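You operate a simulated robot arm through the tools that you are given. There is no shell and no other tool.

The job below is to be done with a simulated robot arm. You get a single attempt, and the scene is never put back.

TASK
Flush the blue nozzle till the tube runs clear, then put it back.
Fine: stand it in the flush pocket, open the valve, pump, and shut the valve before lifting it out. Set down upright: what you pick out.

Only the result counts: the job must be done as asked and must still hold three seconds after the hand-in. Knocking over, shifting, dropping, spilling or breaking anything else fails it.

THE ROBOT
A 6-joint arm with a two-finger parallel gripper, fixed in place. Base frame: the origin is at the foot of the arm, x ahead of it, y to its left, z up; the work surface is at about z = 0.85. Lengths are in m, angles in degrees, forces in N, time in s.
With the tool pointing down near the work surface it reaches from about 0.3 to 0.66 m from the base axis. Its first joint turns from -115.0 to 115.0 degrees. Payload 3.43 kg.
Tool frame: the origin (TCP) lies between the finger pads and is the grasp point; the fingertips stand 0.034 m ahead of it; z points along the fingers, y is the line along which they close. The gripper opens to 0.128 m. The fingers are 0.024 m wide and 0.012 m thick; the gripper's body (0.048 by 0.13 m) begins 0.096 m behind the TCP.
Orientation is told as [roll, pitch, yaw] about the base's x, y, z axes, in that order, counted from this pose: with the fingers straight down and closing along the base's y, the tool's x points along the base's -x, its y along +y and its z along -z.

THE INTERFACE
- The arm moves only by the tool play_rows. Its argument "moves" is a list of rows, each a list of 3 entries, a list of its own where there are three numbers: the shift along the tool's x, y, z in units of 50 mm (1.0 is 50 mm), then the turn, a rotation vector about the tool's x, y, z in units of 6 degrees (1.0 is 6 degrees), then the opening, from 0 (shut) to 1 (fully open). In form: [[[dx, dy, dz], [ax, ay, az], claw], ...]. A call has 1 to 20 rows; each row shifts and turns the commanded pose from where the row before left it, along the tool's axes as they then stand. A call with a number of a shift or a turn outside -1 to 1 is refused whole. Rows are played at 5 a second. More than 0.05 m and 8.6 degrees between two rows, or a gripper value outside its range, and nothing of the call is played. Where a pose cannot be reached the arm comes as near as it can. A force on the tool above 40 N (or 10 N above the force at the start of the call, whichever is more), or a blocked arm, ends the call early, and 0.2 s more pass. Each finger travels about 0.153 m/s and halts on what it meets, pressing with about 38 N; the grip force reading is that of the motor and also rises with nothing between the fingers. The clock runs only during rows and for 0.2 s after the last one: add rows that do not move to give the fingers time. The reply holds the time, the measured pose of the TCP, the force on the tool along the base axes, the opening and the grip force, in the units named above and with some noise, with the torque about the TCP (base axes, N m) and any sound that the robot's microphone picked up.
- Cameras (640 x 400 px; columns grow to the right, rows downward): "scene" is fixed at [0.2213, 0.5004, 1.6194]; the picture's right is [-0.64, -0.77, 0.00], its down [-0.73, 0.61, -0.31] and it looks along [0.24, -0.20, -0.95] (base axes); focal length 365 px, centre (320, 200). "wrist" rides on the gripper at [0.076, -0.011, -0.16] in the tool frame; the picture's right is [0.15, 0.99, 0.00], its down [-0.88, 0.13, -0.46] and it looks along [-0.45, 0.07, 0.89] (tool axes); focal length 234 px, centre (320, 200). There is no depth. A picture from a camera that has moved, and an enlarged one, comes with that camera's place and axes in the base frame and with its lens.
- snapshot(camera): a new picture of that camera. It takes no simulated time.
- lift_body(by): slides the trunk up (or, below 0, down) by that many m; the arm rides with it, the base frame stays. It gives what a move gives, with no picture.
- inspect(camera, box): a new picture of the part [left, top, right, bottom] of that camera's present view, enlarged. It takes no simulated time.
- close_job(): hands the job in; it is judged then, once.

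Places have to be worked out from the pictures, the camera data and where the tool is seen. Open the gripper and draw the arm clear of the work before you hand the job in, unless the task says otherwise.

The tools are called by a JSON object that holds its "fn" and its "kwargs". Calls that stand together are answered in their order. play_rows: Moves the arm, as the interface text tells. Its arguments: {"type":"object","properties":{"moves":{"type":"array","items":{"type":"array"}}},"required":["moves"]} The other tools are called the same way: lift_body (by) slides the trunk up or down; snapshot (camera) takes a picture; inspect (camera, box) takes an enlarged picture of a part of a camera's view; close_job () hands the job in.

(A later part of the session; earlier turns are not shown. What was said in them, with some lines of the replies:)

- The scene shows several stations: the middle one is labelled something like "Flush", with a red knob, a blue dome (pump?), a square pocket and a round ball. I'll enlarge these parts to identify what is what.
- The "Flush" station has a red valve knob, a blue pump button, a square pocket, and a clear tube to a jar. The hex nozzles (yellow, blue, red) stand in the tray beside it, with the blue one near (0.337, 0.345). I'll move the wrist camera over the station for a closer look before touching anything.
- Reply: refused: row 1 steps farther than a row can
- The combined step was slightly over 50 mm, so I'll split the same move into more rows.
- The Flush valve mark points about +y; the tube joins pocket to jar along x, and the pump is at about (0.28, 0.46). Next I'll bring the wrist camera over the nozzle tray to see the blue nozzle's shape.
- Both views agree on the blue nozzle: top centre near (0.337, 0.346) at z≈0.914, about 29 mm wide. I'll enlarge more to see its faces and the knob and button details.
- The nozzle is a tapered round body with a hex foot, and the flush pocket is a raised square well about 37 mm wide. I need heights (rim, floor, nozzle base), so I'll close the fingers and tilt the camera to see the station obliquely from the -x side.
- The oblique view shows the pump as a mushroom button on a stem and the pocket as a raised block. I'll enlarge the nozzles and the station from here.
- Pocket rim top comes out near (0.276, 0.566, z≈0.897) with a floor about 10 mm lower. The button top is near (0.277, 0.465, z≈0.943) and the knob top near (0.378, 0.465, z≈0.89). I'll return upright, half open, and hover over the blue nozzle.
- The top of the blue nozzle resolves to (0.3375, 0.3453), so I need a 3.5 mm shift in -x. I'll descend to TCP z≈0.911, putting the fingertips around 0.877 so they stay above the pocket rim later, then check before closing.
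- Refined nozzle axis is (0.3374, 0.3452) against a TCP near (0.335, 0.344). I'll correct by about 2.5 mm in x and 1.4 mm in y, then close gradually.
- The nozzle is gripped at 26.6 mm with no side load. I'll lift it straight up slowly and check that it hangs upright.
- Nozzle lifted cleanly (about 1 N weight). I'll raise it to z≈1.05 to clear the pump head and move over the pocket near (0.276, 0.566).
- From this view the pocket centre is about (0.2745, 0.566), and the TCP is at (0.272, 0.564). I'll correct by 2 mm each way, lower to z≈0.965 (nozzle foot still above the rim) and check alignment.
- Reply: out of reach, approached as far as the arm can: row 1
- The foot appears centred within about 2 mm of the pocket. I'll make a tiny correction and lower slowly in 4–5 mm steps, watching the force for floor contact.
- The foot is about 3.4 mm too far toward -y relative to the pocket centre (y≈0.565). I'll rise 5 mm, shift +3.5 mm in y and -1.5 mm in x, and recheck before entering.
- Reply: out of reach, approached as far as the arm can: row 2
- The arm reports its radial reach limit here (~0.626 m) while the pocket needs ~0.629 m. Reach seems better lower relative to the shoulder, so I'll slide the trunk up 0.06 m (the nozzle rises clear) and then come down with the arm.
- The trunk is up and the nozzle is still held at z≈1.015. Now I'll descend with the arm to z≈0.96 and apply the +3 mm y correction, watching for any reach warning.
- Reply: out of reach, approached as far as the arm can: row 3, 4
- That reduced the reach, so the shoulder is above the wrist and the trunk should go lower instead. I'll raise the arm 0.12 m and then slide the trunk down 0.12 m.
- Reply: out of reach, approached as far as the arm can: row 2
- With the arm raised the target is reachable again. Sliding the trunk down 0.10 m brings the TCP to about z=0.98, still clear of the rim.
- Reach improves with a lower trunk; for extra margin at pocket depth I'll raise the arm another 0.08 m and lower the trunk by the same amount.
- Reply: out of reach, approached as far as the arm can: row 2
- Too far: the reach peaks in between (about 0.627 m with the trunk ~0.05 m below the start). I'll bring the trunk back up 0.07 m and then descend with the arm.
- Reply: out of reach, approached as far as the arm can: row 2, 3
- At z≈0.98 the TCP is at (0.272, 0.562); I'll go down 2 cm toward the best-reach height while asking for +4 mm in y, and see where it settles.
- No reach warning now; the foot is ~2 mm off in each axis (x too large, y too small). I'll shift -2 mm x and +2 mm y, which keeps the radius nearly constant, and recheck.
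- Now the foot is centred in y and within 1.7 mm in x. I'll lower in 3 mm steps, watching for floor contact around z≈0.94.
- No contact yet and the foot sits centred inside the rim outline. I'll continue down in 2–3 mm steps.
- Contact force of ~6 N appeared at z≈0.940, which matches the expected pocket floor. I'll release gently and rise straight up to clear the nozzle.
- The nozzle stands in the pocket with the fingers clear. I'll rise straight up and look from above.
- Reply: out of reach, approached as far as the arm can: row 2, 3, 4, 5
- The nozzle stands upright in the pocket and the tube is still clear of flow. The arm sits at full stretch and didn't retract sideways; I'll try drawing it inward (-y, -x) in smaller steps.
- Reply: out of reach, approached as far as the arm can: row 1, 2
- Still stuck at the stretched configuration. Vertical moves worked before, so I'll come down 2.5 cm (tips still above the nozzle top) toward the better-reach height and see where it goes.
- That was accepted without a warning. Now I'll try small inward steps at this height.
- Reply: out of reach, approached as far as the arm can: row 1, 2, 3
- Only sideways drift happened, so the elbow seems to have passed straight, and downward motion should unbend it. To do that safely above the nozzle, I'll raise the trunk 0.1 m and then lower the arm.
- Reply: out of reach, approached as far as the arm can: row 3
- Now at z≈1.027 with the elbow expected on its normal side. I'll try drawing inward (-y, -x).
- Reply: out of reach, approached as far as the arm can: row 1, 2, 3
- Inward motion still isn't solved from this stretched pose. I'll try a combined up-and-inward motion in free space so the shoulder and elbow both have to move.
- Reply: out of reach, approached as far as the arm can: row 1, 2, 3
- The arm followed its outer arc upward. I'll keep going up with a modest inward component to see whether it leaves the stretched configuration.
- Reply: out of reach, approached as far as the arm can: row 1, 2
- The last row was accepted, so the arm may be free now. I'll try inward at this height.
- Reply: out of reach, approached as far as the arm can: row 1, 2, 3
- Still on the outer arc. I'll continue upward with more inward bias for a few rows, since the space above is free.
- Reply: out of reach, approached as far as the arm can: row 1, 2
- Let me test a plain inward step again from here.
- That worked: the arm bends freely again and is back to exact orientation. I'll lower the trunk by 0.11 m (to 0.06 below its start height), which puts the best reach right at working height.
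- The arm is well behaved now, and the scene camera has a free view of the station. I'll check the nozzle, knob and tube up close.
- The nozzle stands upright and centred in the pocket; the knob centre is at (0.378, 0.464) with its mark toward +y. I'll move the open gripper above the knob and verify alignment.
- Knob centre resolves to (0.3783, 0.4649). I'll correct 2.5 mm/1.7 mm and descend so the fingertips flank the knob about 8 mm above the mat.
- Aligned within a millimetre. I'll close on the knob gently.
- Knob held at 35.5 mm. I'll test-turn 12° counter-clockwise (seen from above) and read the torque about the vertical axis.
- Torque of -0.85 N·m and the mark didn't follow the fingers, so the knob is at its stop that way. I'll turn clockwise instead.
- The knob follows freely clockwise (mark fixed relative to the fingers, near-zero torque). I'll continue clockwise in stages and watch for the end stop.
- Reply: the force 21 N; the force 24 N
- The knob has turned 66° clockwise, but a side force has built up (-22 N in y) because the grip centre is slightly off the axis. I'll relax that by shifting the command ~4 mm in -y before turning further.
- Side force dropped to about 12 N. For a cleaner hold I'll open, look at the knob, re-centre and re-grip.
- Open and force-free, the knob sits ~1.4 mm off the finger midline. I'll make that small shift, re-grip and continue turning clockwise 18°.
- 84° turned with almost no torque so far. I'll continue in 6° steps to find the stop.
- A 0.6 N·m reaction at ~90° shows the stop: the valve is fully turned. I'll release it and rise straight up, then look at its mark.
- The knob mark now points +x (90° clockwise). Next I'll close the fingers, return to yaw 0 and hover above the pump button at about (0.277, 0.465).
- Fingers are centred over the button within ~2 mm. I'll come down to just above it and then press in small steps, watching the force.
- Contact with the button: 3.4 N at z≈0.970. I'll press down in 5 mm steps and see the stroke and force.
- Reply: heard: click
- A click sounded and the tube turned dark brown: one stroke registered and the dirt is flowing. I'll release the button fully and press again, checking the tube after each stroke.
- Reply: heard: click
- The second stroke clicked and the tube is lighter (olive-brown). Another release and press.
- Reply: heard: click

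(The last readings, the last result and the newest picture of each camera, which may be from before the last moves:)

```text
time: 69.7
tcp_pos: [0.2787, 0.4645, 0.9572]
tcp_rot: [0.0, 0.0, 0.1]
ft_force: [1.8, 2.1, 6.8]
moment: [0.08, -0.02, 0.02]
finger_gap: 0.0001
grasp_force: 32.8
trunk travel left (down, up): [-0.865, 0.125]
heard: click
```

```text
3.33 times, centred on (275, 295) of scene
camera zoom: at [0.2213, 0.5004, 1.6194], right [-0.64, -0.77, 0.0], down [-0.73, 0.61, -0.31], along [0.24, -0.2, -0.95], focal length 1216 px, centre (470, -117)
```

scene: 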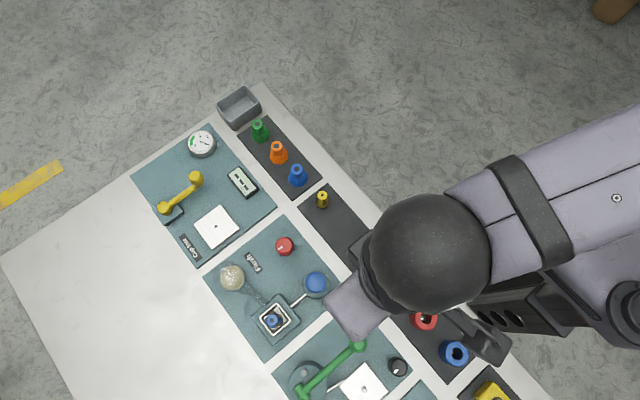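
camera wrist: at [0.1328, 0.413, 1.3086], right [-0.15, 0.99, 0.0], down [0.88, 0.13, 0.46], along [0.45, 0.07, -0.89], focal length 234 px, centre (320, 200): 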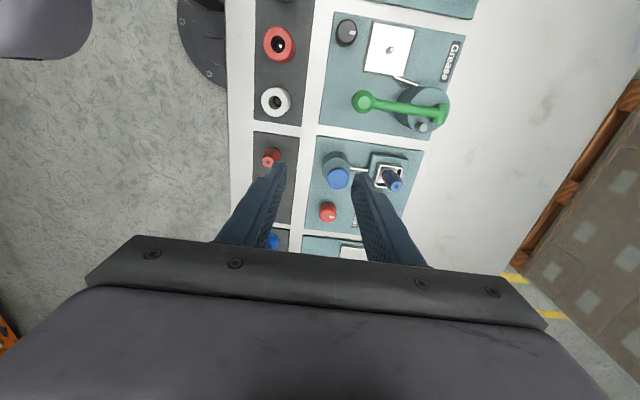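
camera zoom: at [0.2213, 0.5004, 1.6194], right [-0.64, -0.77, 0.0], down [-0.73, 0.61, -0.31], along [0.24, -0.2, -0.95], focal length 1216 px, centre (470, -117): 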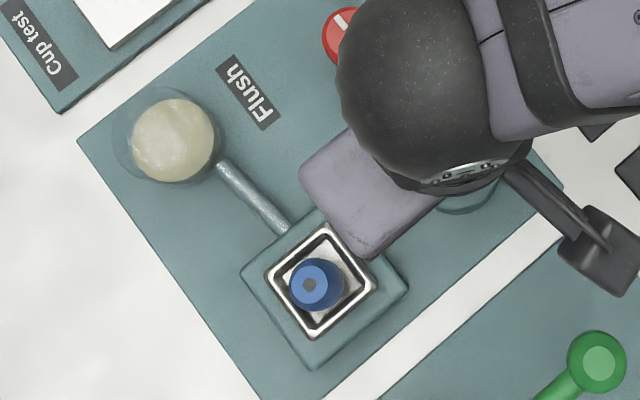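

After the third stroke the tube looks clear and the brown stains on the nozzle are gone. I'll zoom in to be sure.

{"fn": "inspect", "kwargs": {"camera": "scene", "box": [250, 275, 310, 340]}}

{"fn": "inspect", "kwargs": {"camera": "wrist", "box": [340, 120, 460, 240]}}

```text
6.15 times, centred on (280, 308) of scene
camera zoom: at [0.2213, 0.5004, 1.6194], right [-0.64, -0.77, 0.0], down [-0.73, 0.61, -0.31], along [0.24, -0.2, -0.95], focal length 2244 px, centre (566, -462)
```

zoom: 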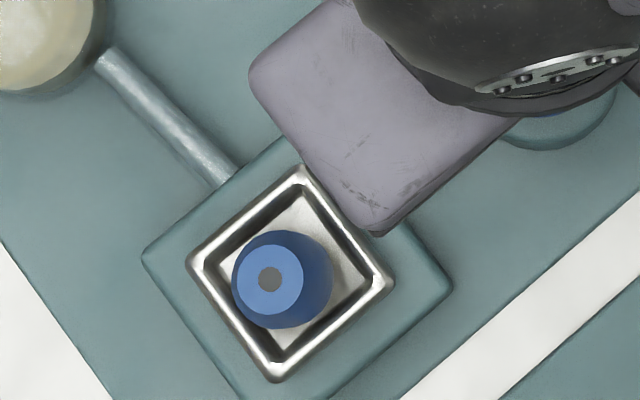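

```text
3.33 times, centred on (400, 180) of wrist
camera zoom: at [0.2027, 0.4533, 1.1175], right [-0.15, 0.99, 0.0], down [0.88, 0.13, 0.46], along [0.45, 0.07, -0.89], focal length 781 px, centre (53, 267)
```

zoom: 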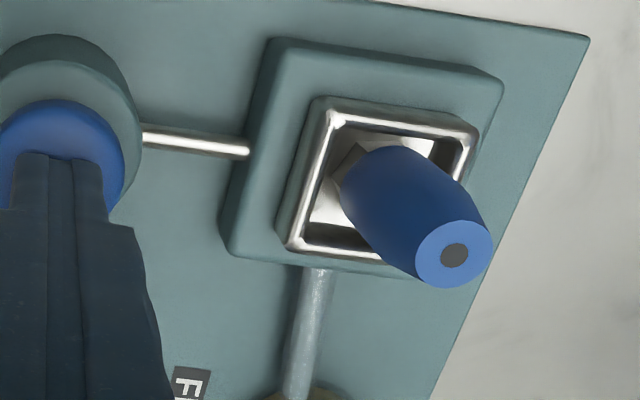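

The tube is clear and the nozzle is clean after three strokes, so I stop pumping. Now I'll rise off the button and go back above the knob at yaw ≈ -78° to turn the valve shut again.

{"fn": "play_rows", "kwargs": {"moves": [[[0, 0, -0.6], [0, 0, 0], 0], [[0, 0, -0.66], [0, 0, 0], 0], [[-0.67, -0.02, 0], [0, 0, 0], 0], [[-0.67, -0.02, 0], [0, 0, 0], 0], [[-0.66, -0.02, 0], [0, 0, 0], 0.2], [[0, 0, 0], [0, 0, 1], 0.5], [[0, 0, 0], [0, 0, 1], 0.5], [[0, 0, 0], [0, 0, 1], 0.5], [[0, 0, 0], [0, 0, 1], 0.5], [[0, 0, 0], [0, 0, 1], 0.5], [[0, 0, 0], [0, 0, 1], 0.5], [[0, 0, 0], [0, 0, 1], 0.5], [[0, 0, 0], [0, 0, 1], 0.5], [[0, 0, 0], [0, 0, 1], 0.5], [[0, 0, 0], [0, 0, 1], 0.5], [[0, 0, 0], [0, 0, 1], 0.5], [[0, 0, 0], [0, 0, 1], 0.5], [[0, 0, 0], [0, 0, 1], 0.5], [[0, 0, 0], [0, 0, 0], 0.5], [[0, 0, 0], [0, 0, 0], 0.5]]}}

{"fn": "inspect", "kwargs": {"camera": "wrist", "box": [240, 80, 400, 220]}}

{"fn": "inspect", "kwargs": {"camera": "scene", "box": [215, 235, 335, 355]}}

```text
time: 73.9
tcp_pos: [0.3756, 0.4626, 1.0192]
tcp_rot: [-0.1, -0.1, -78.1]
ft_force: [-0.1, 0.3, 0.1]
moment: [-0.05, 0.02, -0.01]
finger_gap: 0.064
grasp_force: 0.1
trunk travel left (down, up): [-0.865, 0.125]
```

```text
2.86 times, centred on (320, 150) of wrist
camera zoom: at [0.3503, 0.5332, 1.1791], right [0.94, 0.35, 0.0], down [0.31, -0.83, 0.46], along [0.16, -0.43, -0.89], focal length 669 px, centre (320, 343)
```

zoom: 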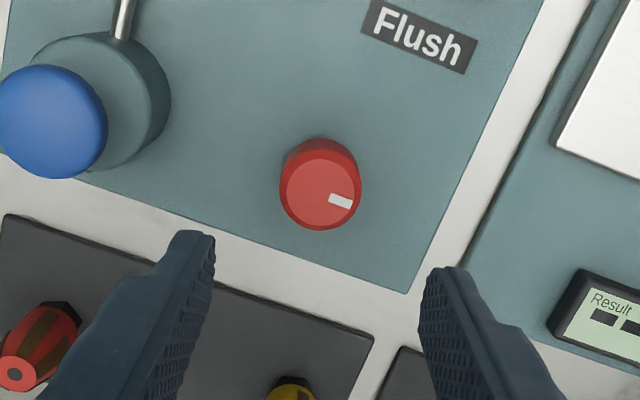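

```text
3.33 times, centred on (275, 295) of scene
camera zoom: at [0.2213, 0.5004, 1.6194], right [-0.64, -0.77, 0.0], down [-0.73, 0.61, -0.31], along [0.24, -0.2, -0.95], focal length 1216 px, centre (470, -117)
```

zoom: 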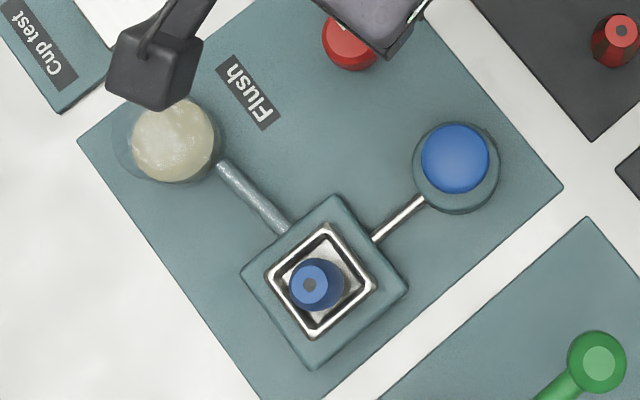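

The knob is aligned with the gripper within ~1.5 mm. I'll descend, check, and close on it.

{"fn": "play_rows", "kwargs": {"moves": [[[0.02, 0, 0.6], [0, 0, 0], 0.5], [[0, 0, 0.6], [0, 0, 0], 0.5], [[0, 0, 0.6], [0, 0, 0], 0.5], [[0, 0, 0.54], [0, 0, 0], 0.5], [[0, 0, 0], [0, 0, 0], 0.5]]}}

{"fn": "inspect", "kwargs": {"camera": "wrist", "box": [240, 80, 400, 220]}}

```text
time: 75.1
tcp_pos: [0.3757, 0.4627, 0.9039]
tcp_rot: [0.0, 0.0, -78.1]
ft_force: [-0.3, 0.2, -0.2]
moment: [-0.02, -0.02, 0.02]
finger_gap: 0.064
grasp_force: 0.1
trunk travel left (down, up): [-0.865, 0.125]
```

```text
2.86 times, centred on (320, 150) of wrist
camera zoom: at [0.3493, 0.5329, 1.0638], right [0.94, 0.35, 0.0], down [0.31, -0.83, 0.46], along [0.16, -0.43, -0.89], focal length 669 px, centre (320, 343)
```

zoom: 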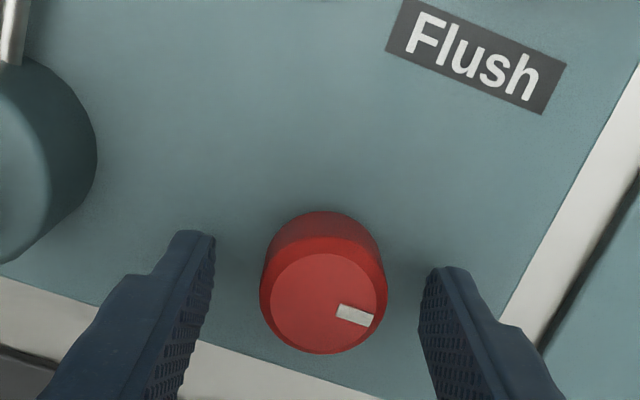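

Knob is ~2 mm to the right of the finger midline. I'll shift that much, close, and turn counter-clockwise 30° first.

{"fn": "play_rows", "kwargs": {"moves": [[[0.01, 0.035, 0], [0, 0, 0], 0.4], [[0, 0, 0], [0, 0, 0], 0.33], [[0, 0, 0], [0, 0, 0], 0.2], [[0, 0, 0], [0, 0, 0], 0.2], [[0, 0, 0], [0, 0, -1], 0.2], [[0, 0, 0], [0, 0, -1], 0.2], [[0, 0, 0], [0, 0, -1], 0.2], [[0, 0, 0], [0, 0, -1], 0.2], [[0, 0, 0], [0, 0, -1], 0.2], [[0, 0, 0], [0, 0, 0], 0.2]]}}

{"fn": "inspect", "kwargs": {"camera": "wrist", "box": [240, 80, 400, 220]}}

```text
time: 77.3
tcp_pos: [0.3779, 0.4632, 0.904]
tcp_rot: [-0.1, -0.1, -47.9]
ft_force: [-9.2, -1.1, -1.2]
moment: [-0.41, -0.16, 0.0]
finger_gap: 0.0352
grasp_force: 45.2
trunk travel left (down, up): [-0.865, 0.125]
```

```text
2.86 times, centred on (320, 150) of wrist
camera zoom: at [0.3182, 0.5116, 1.0634], right [0.64, 0.77, 0.0], down [0.69, -0.57, 0.46], along [0.35, -0.29, -0.89], focal length 669 px, centre (320, 343)
```

zoom: 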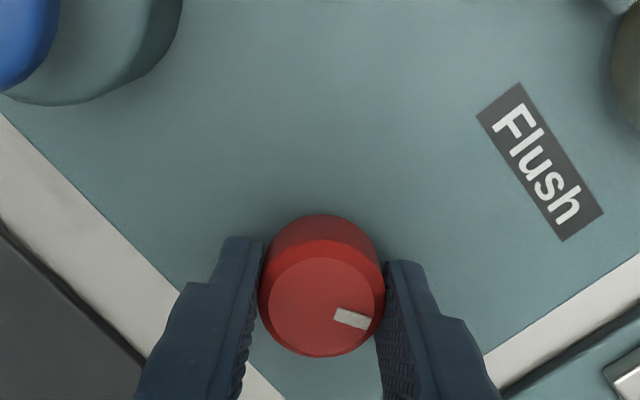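

The knob is following with low torque; side force is modest (-9 N in x). I'll continue 30° counter-clockwise with a small -x relief shift.

{"fn": "play_rows", "kwargs": {"moves": [[[0.013, -0.015, 0], [0, 0, -1], 0.2], [[0, 0, 0], [0, 0, -1], 0.2], [[0, 0, 0], [0, 0, -1], 0.2], [[0, 0, 0], [0, 0, -1], 0.2], [[0, 0, 0], [0, 0, -1], 0.2], [[0, 0, 0], [0, 0, 0], 0.2]]}}

{"fn": "inspect", "kwargs": {"camera": "wrist", "box": [240, 80, 400, 220]}}

```text
time: 78.7
tcp_pos: [0.377, 0.4649, 0.9035]
tcp_rot: [0.0, -0.1, -17.9]
ft_force: [2.5, 2.0, -1.5]
moment: [-0.14, -0.84, 0.06]
finger_gap: 0.0351
grasp_force: 44.9
trunk travel left (down, up): [-0.865, 0.125]
```

```text
2.86 times, centred on (320, 150) of wrist
camera zoom: at [0.3025, 0.4764, 1.0634], right [0.16, 0.99, 0.0], down [0.88, -0.15, 0.46], along [0.45, -0.08, -0.89], focal length 669 px, centre (320, 343)
```

zoom: 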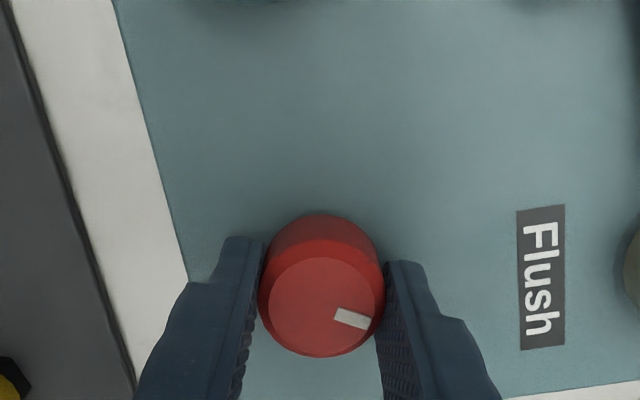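

60° turned back, still free. I'll turn the remaining 30° plus a few degrees to reach the closed stop.

{"fn": "play_rows", "kwargs": {"moves": [[[0, 0, 0], [0, 0, -1], 0.2], [[0, 0, 0], [0, 0, -1], 0.2], [[0, 0, 0], [0, 0, -1], 0.2], [[0, 0, 0], [0, 0, -1], 0.2], [[0, 0, 0], [0, 0, -1], 0.2], [[0, 0, 0], [0, 0, 0], 0.2]]}}

{"fn": "inspect", "kwargs": {"camera": "wrist", "box": [240, 80, 400, 220]}}

```text
time: 80.1
tcp_pos: [0.3777, 0.4659, 0.9035]
tcp_rot: [0.0, 0.0, 12.0]
ft_force: [6.5, 9.2, 0.4]
moment: [0.37, 0.05, -0.86]
finger_gap: 0.0353
grasp_force: 45.2
trunk travel left (down, up): [-0.865, 0.125]
```

```text
2.86 times, centred on (320, 150) of wrist
camera zoom: at [0.3065, 0.4383, 1.0635], right [-0.35, 0.94, 0.0], down [0.83, 0.31, 0.46], along [0.43, 0.16, -0.89], focal length 669 px, centre (320, 343)
```

zoom: 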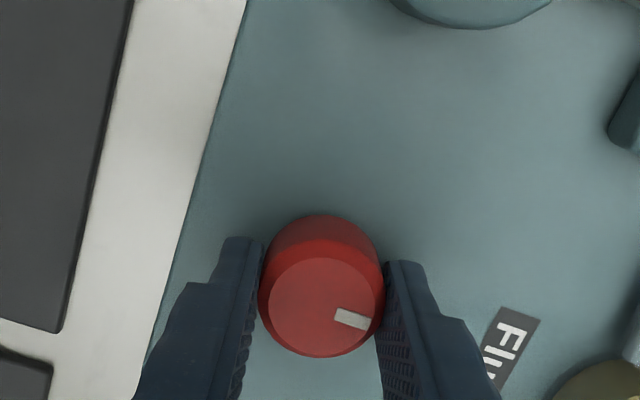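

The -0.86 N·m reaction matches the closed stop felt at the start, and the mark is back at its original direction. I'll release, rise and confirm with pictures.

{"fn": "play_rows", "kwargs": {"moves": [[[0, 0, 0], [0, 0, 0], 0.3], [[0, 0, 0], [0, 0, 0], 0.5], [[0, 0, -0.4], [0, 0, 0], 0.5], [[0, 0, -0.8], [0, 0, 0], 0.5], [[0, 0, -0.9], [0, 0, 0], 0.5], [[0, -0.8, 0], [0, 0, 0], 0.5], [[0, -0.8, 0], [0, 0, 0], 0.5], [[0, -0.8, 0], [0, 0, 0], 0.5], [[0, 0, 0], [0, 0, 0], 0.5]]}}

{"fn": "inspect", "kwargs": {"camera": "scene", "box": [215, 235, 335, 355]}}

{"fn": "inspect", "kwargs": {"camera": "scene", "box": [265, 230, 305, 265]}}

{"fn": "inspect", "kwargs": {"camera": "scene", "box": [255, 300, 295, 340]}}

```text
time: 82.1
tcp_pos: [0.4009, 0.3461, 1.0108]
tcp_rot: [-0.2, 0.0, 12.0]
ft_force: [0.1, 0.9, 0.3]
moment: [-0.04, 0.0, 0.01]
finger_gap: 0.064
grasp_force: 0.0
trunk travel left (down, up): [-0.865, 0.125]
```

```text
3.33 times, centred on (275, 295) of scene
camera zoom: at [0.2213, 0.5004, 1.6194], right [-0.64, -0.77, 0.0], down [-0.73, 0.61, -0.31], along [0.24, -0.2, -0.95], focal length 1216 px, centre (470, -117)
```

zoom: 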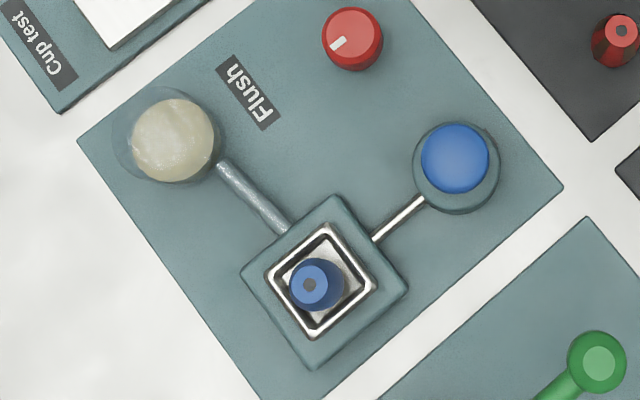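

```text
11.43 times, centred on (285, 248) of scene
camera zoom: at [0.2213, 0.5004, 1.6194], right [-0.64, -0.77, 0.0], down [-0.73, 0.61, -0.31], along [0.24, -0.2, -0.95], focal length 4168 px, centre (720, -343)
```

zoom: 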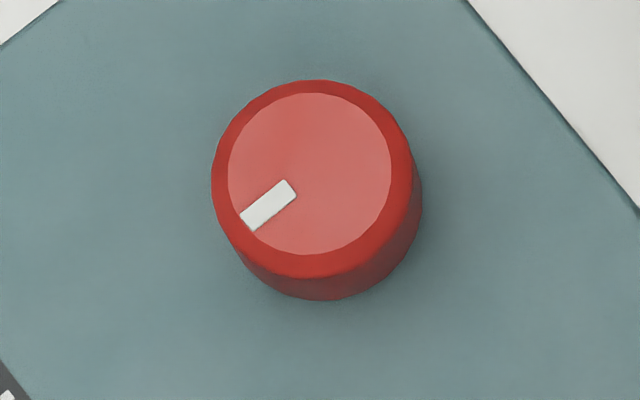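

```text
10.00 times, centred on (275, 320) of scene
camera zoom: at [0.2213, 0.5004, 1.6194], right [-0.64, -0.77, 0.0], down [-0.73, 0.61, -0.31], along [0.24, -0.2, -0.95], focal length 3647 px, centre (770, -1000)
```

zoom: 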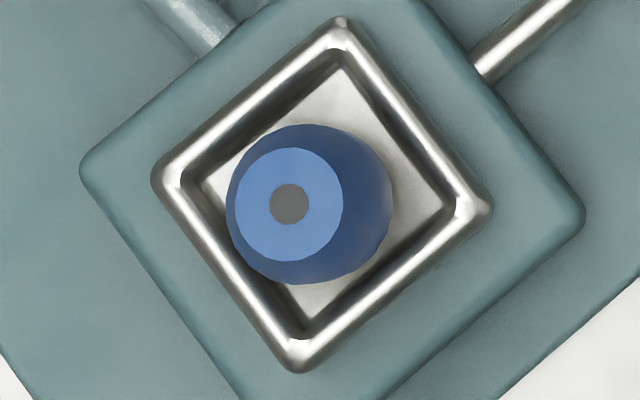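

The knob is exactly back at its starting position (shut), and the clean nozzle stands unmoved in the pocket. To pick it without hitting the reach limit, I'll tilt the tool 12° about the finger-closing axis (which doesn't tilt the nozzle); first I return to yaw 0 and move to a safe staging point.

{"fn": "play_rows", "kwargs": {"moves": [[[0, 0, -0.4], [0, 0, 1], 0.5], [[0, 0, -0.2], [0, 0, 1], 0.5], [[0.604, 0.456, -0.1], [0, 0, 0], 0.5], [[0.604, 0.456, -0.1], [0, 0, 0], 0.5], [[0.604, 0.456, -0.1], [0, 0, 0], 0.5], [[0.604, 0.456, -0.1], [0, 0, 0], 0.5], [[0.604, 0.456, 0], [0, 0, 0], 0.5], [[0, 0, 0], [0, -1, 0], 0.5], [[0, 0, 0], [0, -1, 0], 0.5], [[0, 0, 0], [0, 0, 0], 0.5]]}}

{"fn": "inspect", "kwargs": {"camera": "wrist", "box": [240, 80, 440, 240]}}

```text
time: 84.3
tcp_pos: [0.2536, 0.4617, 1.0593]
tcp_rot: [0.0, -12.0, 0.0]
ft_force: [0.2, 0.4, 0.0]
moment: [-0.02, 0.04, -0.02]
finger_gap: 0.0641
grasp_force: 0.0
trunk travel left (down, up): [-0.865, 0.125]
```

```text
2.50 times, centred on (340, 160) of wrist
camera zoom: at [0.1463, 0.4499, 1.2001], right [-0.14, 0.99, -0.03], down [0.77, 0.13, 0.63], along [0.63, 0.07, -0.78], focal length 585 px, centre (270, 300)
```

zoom: 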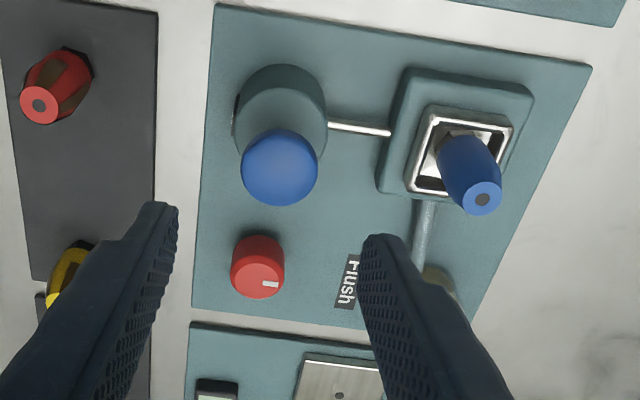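

The nozzle top reads (0.274, 0.567), consistent with before. I'll move over it at z≈1.02 with the tilted tool, fingers straddling it in y.

{"fn": "play_rows", "kwargs": {"moves": [[[-0.049, 0.695, 0.278], [0, 0, 0], 0.5], [[-0.049, 0.695, 0.278], [0, 0, 0], 0.5], [[-0.049, 0.695, 0.278], [0, 0, 0], 0.5], [[0, 0, 0], [0, 0, 0], 0.5], [[0, 0, 0], [0, 0, 0], 0.5]]}}

{"fn": "inspect", "kwargs": {"camera": "wrist", "box": [220, 80, 420, 240]}}

```text
time: 85.5
tcp_pos: [0.2692, 0.5667, 1.0169]
tcp_rot: [-0.2, -12.0, 0.1]
ft_force: [0.5, -0.4, 0.2]
moment: [-0.03, 0.02, 0.0]
finger_gap: 0.0639
grasp_force: 0.0
trunk travel left (down, up): [-0.865, 0.125]
```

```text
2.50 times, centred on (320, 160) of wrist
camera zoom: at [0.163, 0.5556, 1.159], right [-0.14, 0.99, -0.03], down [0.77, 0.13, 0.63], along [0.62, 0.06, -0.78], focal length 585 px, centre (320, 300)
```

zoom: 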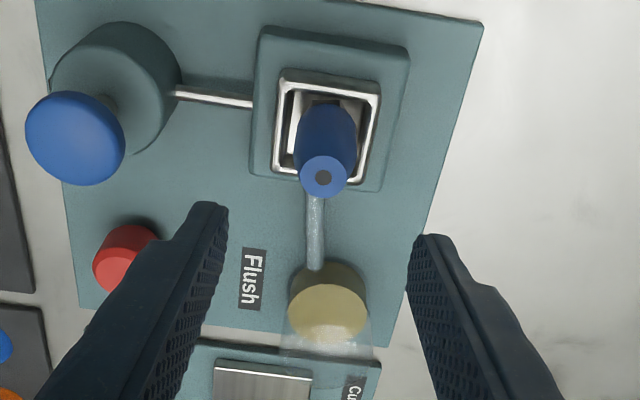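

No reach warning with the tilt. I'll lower vertically about 5 cm, then check alignment around the nozzle.

{"fn": "play_rows", "kwargs": {"moves": [[[0.083, 0, 0.391], [0, 0, 0], 0.5], [[0.083, 0, 0.391], [0, 0, 0], 0.5], [[0.06, 0, 0.28], [0, 0, 0], 0.5], [[0, 0, 0], [0, 0, 0], 0.5], [[0, 0, 0], [0, 0, 0], 0.5]]}}

{"fn": "inspect", "kwargs": {"camera": "wrist", "box": [220, 80, 420, 240]}}

```text
time: 86.7
tcp_pos: [0.2684, 0.5644, 0.9632]
tcp_rot: [-0.1, -12.0, 0.0]
ft_force: [-0.4, 0.1, -0.3]
moment: [-0.04, 0.01, 0.0]
finger_gap: 0.0641
grasp_force: 0.1
trunk travel left (down, up): [-0.865, 0.125]
```

```text
2.50 times, centred on (320, 160) of wrist
camera zoom: at [0.1605, 0.5547, 1.1043], right [-0.14, 0.99, -0.03], down [0.77, 0.13, 0.63], along [0.63, 0.07, -0.78], focal length 585 px, centre (320, 300)
```

zoom: 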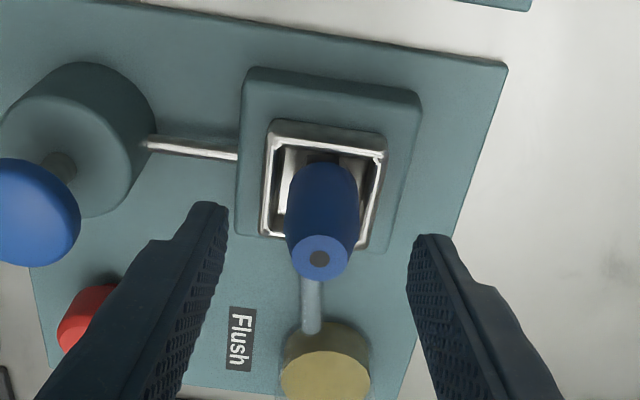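

The nozzle axis projects right where expected (x≈0.274, y≈0.565). I'll go down the final 2.2 cm and check before closing.

{"fn": "play_rows", "kwargs": {"moves": [[[0.036, 0.016, 0.15], [0, 0, 0], 0.5], [[0.02, 0, 0.15], [0, 0, 0], 0.5], [[0.016, 0, 0.138], [0, 0, 0], 0.5], [[0, 0, 0], [0, 0, 0], 0.5]]}}

{"fn": "inspect", "kwargs": {"camera": "wrist", "box": [220, 80, 420, 240]}}

```text
time: 87.7
tcp_pos: [0.2677, 0.5676, 0.9405]
tcp_rot: [0.0, -12.1, 0.0]
ft_force: [-0.1, -0.2, 0.5]
moment: [0.03, 0.03, 0.01]
finger_gap: 0.0638
grasp_force: 0.0
trunk travel left (down, up): [-0.865, 0.125]
```

```text
2.50 times, centred on (320, 160) of wrist
camera zoom: at [0.1607, 0.555, 1.0825], right [-0.14, 0.99, -0.03], down [0.77, 0.13, 0.63], along [0.63, 0.07, -0.78], focal length 585 px, centre (320, 300)
```

zoom: 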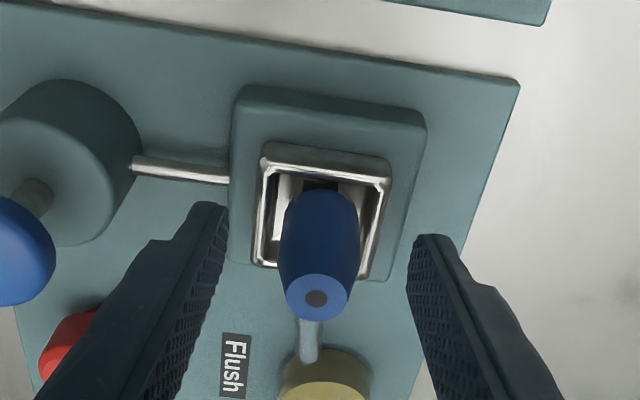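

Nozzle is centred between the fingers. I'll close gradually.

{"fn": "play_rows", "kwargs": {"moves": [[[0, 0, 0], [0, 0, 0], 0.4], [[0, 0, 0], [0, 0, 0], 0.32], [[0, 0, 0], [0, 0, 0], 0.27], [[0, 0, 0], [0, 0, 0], 0.23], [[0, 0, 0], [0, 0, 0], 0.15], [[0, 0, 0], [0, 0, 0], 0], [[0, 0, 0], [0, 0, 0], 0]]}}

{"fn": "inspect", "kwargs": {"camera": "wrist", "box": [220, 80, 420, 240]}}

```text
time: 89.3
tcp_pos: [0.2665, 0.5667, 0.942]
tcp_rot: [-0.1, -12.0, 0.0]
ft_force: [0.7, 0.2, 0.0]
moment: [0.01, 0.0, 0.0]
finger_gap: 0.0263
grasp_force: 37.9
trunk travel left (down, up): [-0.865, 0.125]
```

```text
2.50 times, centred on (320, 160) of wrist
camera zoom: at [0.1606, 0.555, 1.0825], right [-0.14, 0.99, -0.03], down [0.77, 0.13, 0.63], along [0.63, 0.07, -0.78], focal length 585 px, centre (320, 300)
```

zoom: 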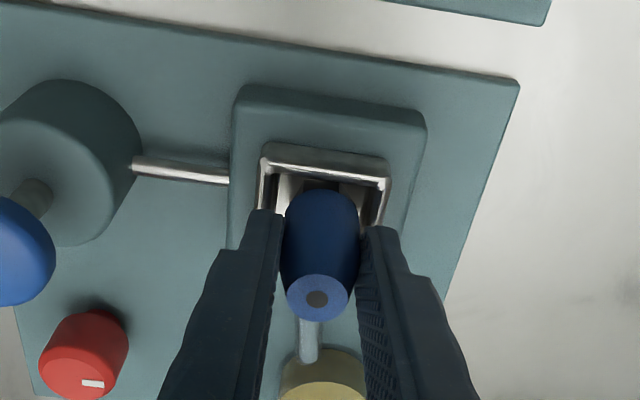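

Gripped at 26.3 mm with no side load, valve shut. I'll lift straight up 6 cm, gently at first.

{"fn": "play_rows", "kwargs": {"moves": [[[-0.021, 0, -0.098], [0, 0, 0], 0], [[-0.062, 0, -0.293], [0, 0, 0], 0], [[-0.083, 0, -0.391], [0, 0, 0], 0], [[-0.083, 0, -0.391], [0, 0, 0], 0], [[0, 0, 0], [0, 0, 0], 0]]}}

{"fn": "inspect", "kwargs": {"camera": "wrist", "box": [220, 80, 420, 240]}}

```text
time: 90.5
tcp_pos: [0.2669, 0.5646, 1.0017]
tcp_rot: [-0.1, -12.0, 0.0]
ft_force: [0.0, 0.2, -0.7]
moment: [0.05, -0.02, -0.03]
finger_gap: 0.0264
grasp_force: 37.6
trunk travel left (down, up): [-0.865, 0.125]
```

```text
2.50 times, centred on (320, 160) of wrist
camera zoom: at [0.1605, 0.5537, 1.143], right [-0.14, 0.99, -0.03], down [0.77, 0.13, 0.63], along [0.63, 0.06, -0.78], focal length 585 px, centre (320, 300)
```

zoom: 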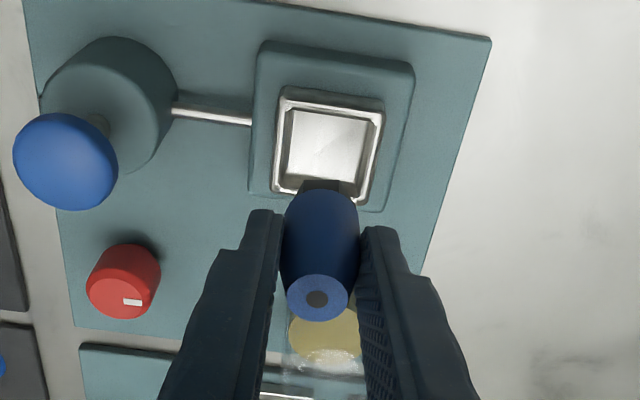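

The clean nozzle is out and held upright. I'll rise a bit more while drawing inward, then carry it with the same orientation to above its tray spot.

{"fn": "play_rows", "kwargs": {"moves": [[[-0.094, -0.5, -0.44], [0, 0, 0], 0], [[-0.094, -0.7, -0.44], [0, 0, 0], 0], [[-0.32, -0.8, 0.068], [0, 0, 0], 0], [[-0.32, -0.8, 0.068], [0, 0, 0], 0], [[-0.32, -0.8, 0.068], [0, 0, 0], 0], [[-0.32, -0.8, 0.068], [0, 0, 0], 0], [[0, 0, 0], [0, 0, 0], 0], [[0, 0, 0], [0, 0, 0], 0]]}}

{"fn": "snapshot", "kwargs": {"camera": "wrist"}}

{"fn": "inspect", "kwargs": {"camera": "wrist", "box": [220, 80, 420, 240]}}

{"fn": "inspect", "kwargs": {"camera": "scene", "box": [215, 235, 335, 355]}}

```text
time: 92.3
tcp_pos: [0.3306, 0.3472, 1.0516]
tcp_rot: [-0.1, -12.0, 0.0]
ft_force: [-0.2, -0.7, -0.6]
moment: [0.01, -0.02, 0.04]
finger_gap: 0.026
grasp_force: 38.2
trunk travel left (down, up): [-0.865, 0.125]
```

```text
taken
camera wrist: at [0.2248, 0.3347, 1.1915], right [-0.14, 0.99, -0.03], down [0.77, 0.13, 0.63], along [0.63, 0.07, -0.78], focal length 234 px, centre (320, 200)
```

wrist: 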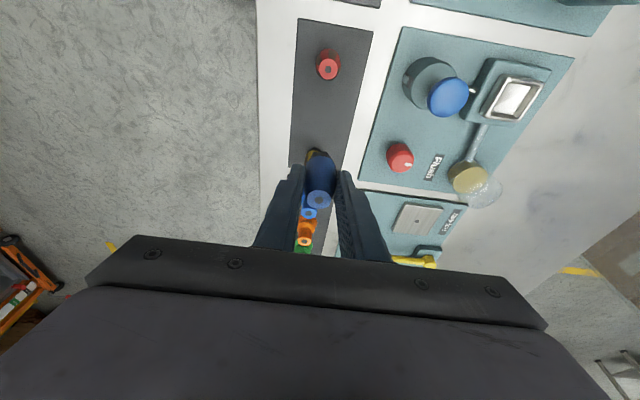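

```text
2.50 times, centred on (320, 160) of wrist
camera zoom: at [0.2248, 0.3347, 1.1915], right [-0.14, 0.99, -0.03], down [0.77, 0.13, 0.63], along [0.63, 0.07, -0.78], focal length 585 px, centre (320, 300)
```

zoom: 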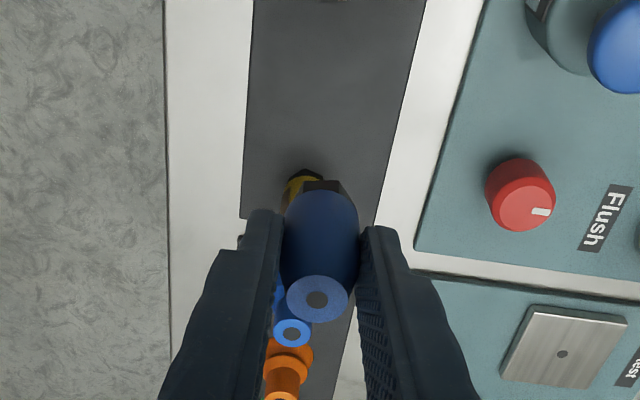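

```text
3.33 times, centred on (275, 295) of scene
camera zoom: at [0.2213, 0.5004, 1.6194], right [-0.64, -0.77, 0.0], down [-0.73, 0.61, -0.31], along [0.24, -0.2, -0.95], focal length 1216 px, centre (470, -117)
```

zoom: 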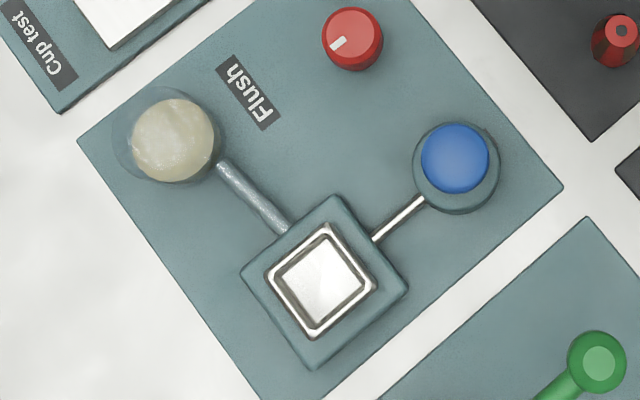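

Everything else is as it was. The held nozzle's axis computes to (0.3364, 0.3465), ~1 mm from its original spot (0.3374, 0.3452). I'll apply that correction while lowering to z≈0.93, about 2 cm above the tray.

{"fn": "play_rows", "kwargs": {"moves": [[[0.12, -0.0065, 0.588], [0, 0, 0], 0], [[0.12, -0.0065, 0.588], [0, 0, 0], 0], [[0.12, -0.0065, 0.588], [0, 0, 0], 0], [[0.12, -0.0065, 0.588], [0, 0, 0], 0], [[0, 0, 0], [0, 0, 0], 0], [[0, 0, 0], [0, 0, 0], 0]]}}

{"fn": "inspect", "kwargs": {"camera": "wrist", "box": [220, 80, 420, 240]}}

{"fn": "inspect", "kwargs": {"camera": "scene", "box": [280, 160, 400, 280]}}

```text
time: 93.7
tcp_pos: [0.3337, 0.3456, 0.9306]
tcp_rot: [-0.1, -11.9, 0.0]
ft_force: [0.3, -0.8, 0.3]
moment: [-0.03, 0.03, 0.01]
finger_gap: 0.0262
grasp_force: 38.5
trunk travel left (down, up): [-0.865, 0.125]
```

```text
2.50 times, centred on (320, 160) of wrist
camera zoom: at [0.2263, 0.3337, 1.0708], right [-0.14, 0.99, -0.03], down [0.77, 0.13, 0.63], along [0.63, 0.07, -0.78], focal length 585 px, centre (320, 300)
```

zoom: 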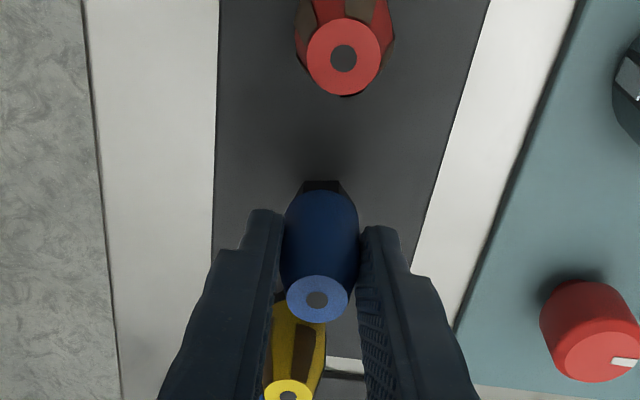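

```text
3.33 times, centred on (340, 220) of scene
camera zoom: at [0.2213, 0.5004, 1.6194], right [-0.64, -0.77, 0.0], down [-0.73, 0.61, -0.31], along [0.24, -0.2, -0.95], focal length 1216 px, centre (253, 133)
```

zoom: 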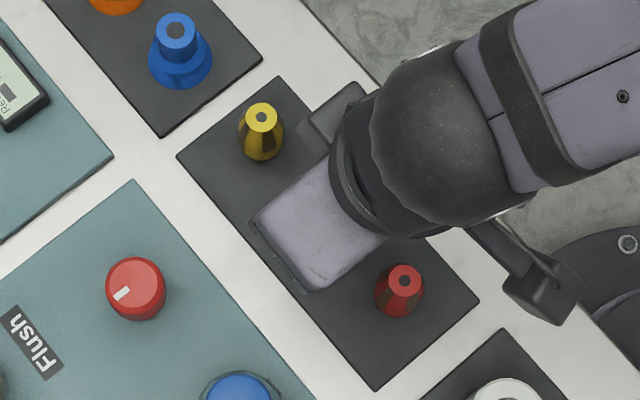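

Nozzle axis now reads (0.3384, 0.3455); I'll shift 1 mm in -x and lower in 3 mm steps toward tray contact near z≈0.9125.

{"fn": "play_rows", "kwargs": {"moves": [[[0.032, -0.006, 0.059], [0, 0, 0], 0], [[0.0125, 0, 0.059], [0, 0, 0], 0], [[0.0125, 0, 0.059], [0, 0, 0], 0], [[0.0125, 0, 0.059], [0, 0, 0], 0], [[0.0083, 0, 0.039], [0, 0, 0], 0], [[0, 0, 0], [0, 0, 0], 0]]}}

{"fn": "inspect", "kwargs": {"camera": "wrist", "box": [220, 80, 420, 240]}}

```text
time: 95.1
tcp_pos: [0.3327, 0.3448, 0.9137]
tcp_rot: [-0.2, -12.0, 0.0]
ft_force: [-1.0, -0.1, -1.0]
moment: [-0.01, 0.04, 0.0]
finger_gap: 0.0262
grasp_force: 37.6
trunk travel left (down, up): [-0.865, 0.125]
```

```text
2.50 times, centred on (320, 160) of wrist
camera zoom: at [0.2263, 0.3329, 1.0547], right [-0.14, 0.99, -0.03], down [0.77, 0.13, 0.63], along [0.63, 0.07, -0.78], focal length 585 px, centre (320, 300)
```

zoom: 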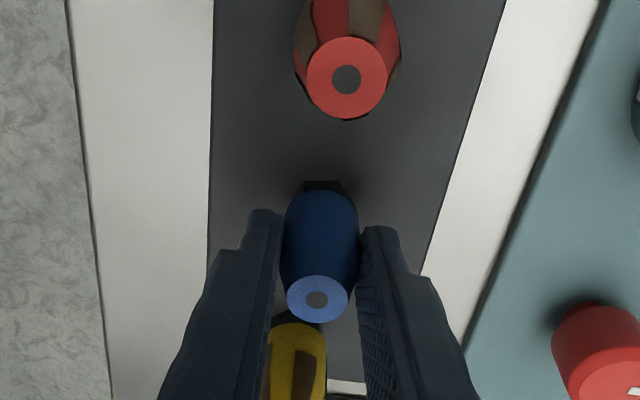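

No contact yet (force is just the weight). I'll continue in 1 mm steps.

{"fn": "play_rows", "kwargs": {"moves": [[[0.0042, 0, 0.02], [0, 0, 0], 0], [[0.0042, 0, 0.02], [0, 0, 0], 0], [[0.0042, 0, 0.02], [0, 0, 0], 0], [[0, 0, 0], [0, 0, 0], 0]]}}

```text
time: 96.1
tcp_pos: [0.3327, 0.3436, 0.9128]
tcp_rot: [0.2, -12.2, 0.0]
ft_force: [-1.0, -1.8, 27.2]
moment: [-0.16, 0.0, -0.03]
finger_gap: 0.0264
grasp_force: 38.4
trunk travel left (down, up): [-0.865, 0.125]
```

Firm contact (27 N up) at z≈0.913, as predicted. I'll back off ~1.5 mm to relieve the press before releasing.

{"fn": "play_rows", "kwargs": {"moves": [[[-0.006, 0, -0.03], [0, 0, 0], 0], [[0, 0, 0], [0, 0, 0], 0]]}}

{"fn": "inspect", "kwargs": {"camera": "wrist", "box": [220, 80, 420, 240]}}

```text
time: 96.7
tcp_pos: [0.3329, 0.3448, 0.9122]
tcp_rot: [0.1, -12.0, 0.0]
ft_force: [1.5, 0.3, 19.7]
moment: [0.01, -0.23, 0.01]
finger_gap: 0.026
grasp_force: 38.0
trunk travel left (down, up): [-0.865, 0.125]
```

```text
2.50 times, centred on (320, 160) of wrist
camera zoom: at [0.2261, 0.3323, 1.054], right [-0.14, 0.99, -0.03], down [0.77, 0.13, 0.63], along [0.63, 0.07, -0.78], focal length 585 px, centre (320, 300)
```

zoom: 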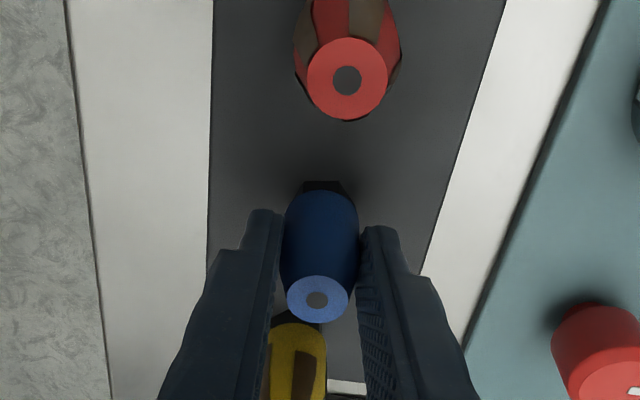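

Position is within ~1.3 mm of the original relative to the red nozzle. Still ~20 N of press, so I'll ease up 2 mm more.

{"fn": "play_rows", "kwargs": {"moves": [[[-0.0083, 0, -0.039], [0, 0, 0], 0], [[0, 0, 0], [0, 0, 0], 0]]}}

```text
time: 97.3
tcp_pos: [0.3314, 0.3449, 0.9132]
tcp_rot: [-0.2, -11.8, 0.0]
ft_force: [0.1, 1.7, 5.2]
moment: [0.15, -0.12, 0.02]
finger_gap: 0.0263
grasp_force: 37.7
trunk travel left (down, up): [-0.865, 0.125]
```

Down to about 5 N, so the foot is seated lightly on the tray. I'll open gradually.

{"fn": "play_rows", "kwargs": {"moves": [[[0, 0, 0], [0, 0, 0], 0.22], [[0, 0, 0], [0, 0, 0], 0.25], [[0, 0, 0], [0, 0, 0], 0.3], [[0, 0, 0], [0, 0, 0], 0.4], [[0, 0, 0], [0, 0, 0], 0.5], [[0, 0, 0], [0, 0, 0], 0.5]]}}

{"fn": "inspect", "kwargs": {"camera": "wrist", "box": [220, 80, 420, 240]}}

```text
time: 98.7
tcp_pos: [0.3336, 0.3446, 0.9141]
tcp_rot: [-0.1, -12.0, 0.0]
ft_force: [-0.4, -0.8, -0.4]
moment: [0.0, 0.01, 0.0]
finger_gap: 0.0641
grasp_force: 0.1
trunk travel left (down, up): [-0.865, 0.125]
```

```text
2.50 times, centred on (320, 160) of wrist
camera zoom: at [0.2261, 0.333, 1.0552], right [-0.14, 0.99, -0.03], down [0.77, 0.13, 0.63], along [0.63, 0.07, -0.78], focal length 585 px, centre (320, 300)
```

zoom: 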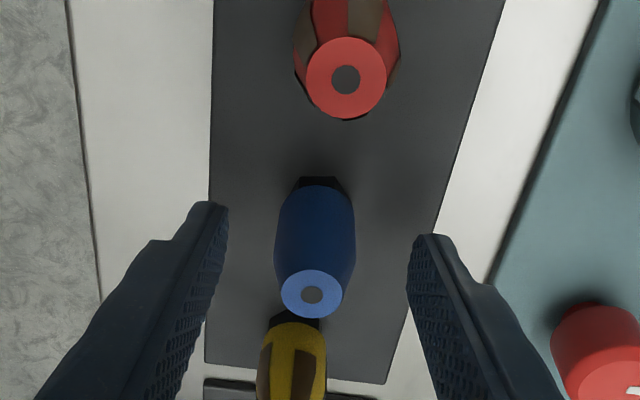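

The nozzle stands upright on its own. I'll rise straight up, level the tool and draw back toward the starting area.

{"fn": "play_rows", "kwargs": {"moves": [[[-0.06, 0, -0.29], [0, 0, 0], 0.5], [[-0.125, 0, -0.587], [0, 0, 0], 0.5], [[-0.125, 0, -0.587], [0, 0, 0], 0.5], [[-0.125, 0, -0.587], [0, 0, 0], 0.5], [[-0.125, 0, -0.587], [0, 0, 0], 0.5], [[0, 0, 0], [0, 1, 0], 0.5], [[0, 0, 0], [0, 1, 0], 0.5], [[0, -0.6, -0.6], [0, 0, 0], 0.7], [[0, -0.6, -0.6], [0, 0, 0], 1], [[0, 0, -0.6], [0, 0, 0], 1], [[0, 0, 0], [0, 0, 0], 1]]}}

{"fn": "snapshot", "kwargs": {"camera": "scene"}}

{"fn": "snapshot", "kwargs": {"camera": "wrist"}}

```text
time: 101.1
tcp_pos: [0.3343, 0.2824, 1.1352]
tcp_rot: [-0.1, 0.0, -0.1]
ft_force: [0.5, 0.7, -0.4]
moment: [-0.01, 0.02, 0.0]
finger_gap: 0.1283
grasp_force: 0.0
trunk travel left (down, up): [-0.865, 0.125]
```

```text
taken
```

scene: 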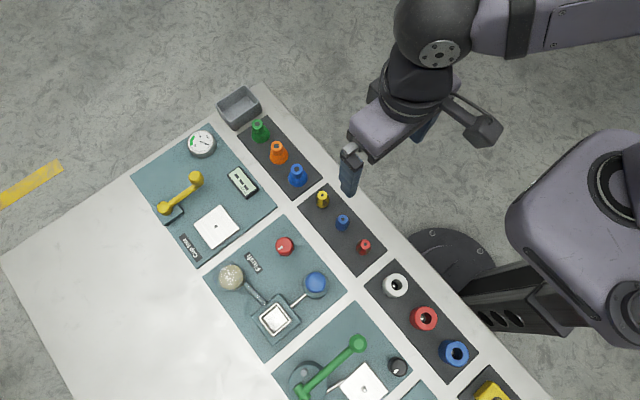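

```text
taken
camera wrist: at [0.259, 0.2711, 1.2965], right [-0.15, 0.99, 0.0], down [0.88, 0.13, 0.45], along [0.45, 0.07, -0.89], focal length 234 px, centre (320, 200)
```

wrist: 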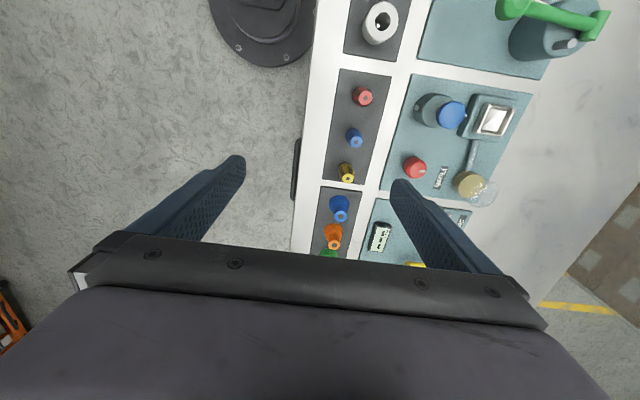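

The arm is clear. A final close look at the tray and station to compare with the starting state.

{"fn": "inspect", "kwargs": {"camera": "scene", "box": [200, 180, 400, 305]}}

{"fn": "inspect", "kwargs": {"camera": "scene", "box": [325, 205, 357, 237]}}

{"fn": "inspect", "kwargs": {"camera": "scene", "box": [205, 225, 345, 365]}}

```text
3.20 times, centred on (300, 242) of scene
camera zoom: at [0.2213, 0.5004, 1.6194], right [-0.64, -0.77, 0.0], down [-0.73, 0.61, -0.31], along [0.24, -0.2, -0.95], focal length 1167 px, centre (384, 64)
```

zoom: 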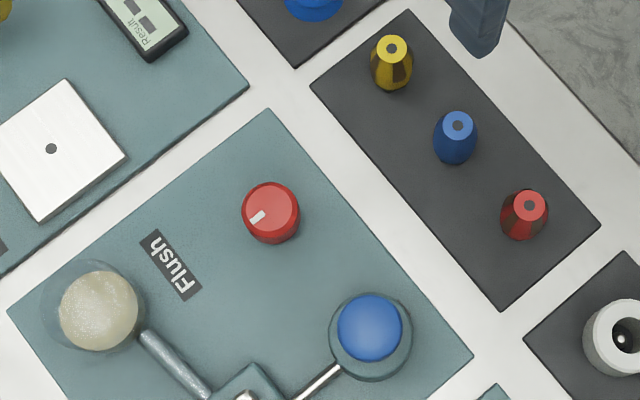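

```text
12.50 times, centred on (341, 221) of scene
camera zoom: at [0.2213, 0.5004, 1.6194], right [-0.64, -0.77, 0.0], down [-0.73, 0.61, -0.31], along [0.24, -0.2, -0.95], focal length 4559 px, centre (58, -62)
```

zoom: 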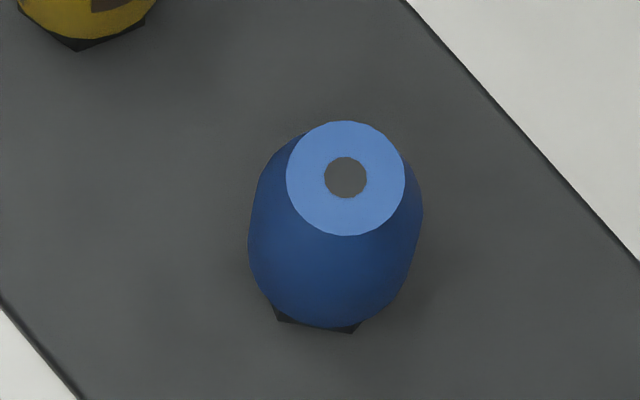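

```text
2.86 times, centred on (275, 295) of scene
camera zoom: at [0.2213, 0.5004, 1.6194], right [-0.64, -0.77, 0.0], down [-0.73, 0.61, -0.31], along [0.24, -0.2, -0.95], focal length 1042 px, centre (449, -71)
```

zoom: 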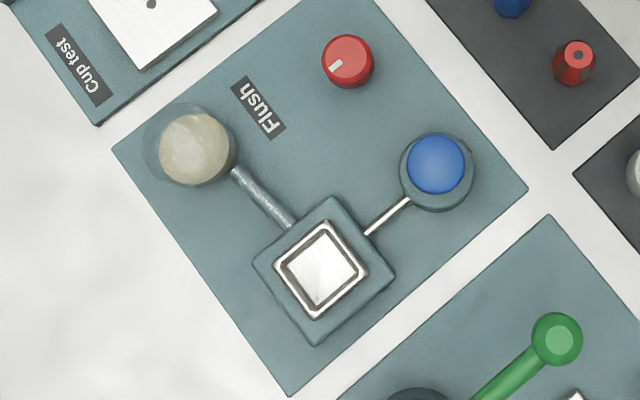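

The blue nozzle stands clean and upright, about 2 mm from its original place. The valve knob is at its shut position, the tube is clear, everything else is unchanged, and the arm is open and clear. I'm handing the job in.

{"fn": "close_job", "kwargs": {}}

```text
The job is handed in.
```

The blue nozzle is flushed and back in its tray, and I've handed the job in; I don't have the verdict.

- **Flush:** I stood the nozzle in the pocket and turned the valve a quarter turn to open it. It took three pump strokes. The tube went from dark brown to clear, and the brown stains on the nozzle were gone.
- **Valve:** I turned it back to its closed stop before lifting the nozzle. The mark is where it was at the start.
- **Return:** The nozzle stands upright in the tray, about 2 mm from its original spot. The last pictures show nothing else knocked over or moved.

At the pocket the arm got stuck fully stretched after setting the nozzle down. I freed it by lifting it higher and moving the trunk. The trunk now sits 0.06 m below its starting height.
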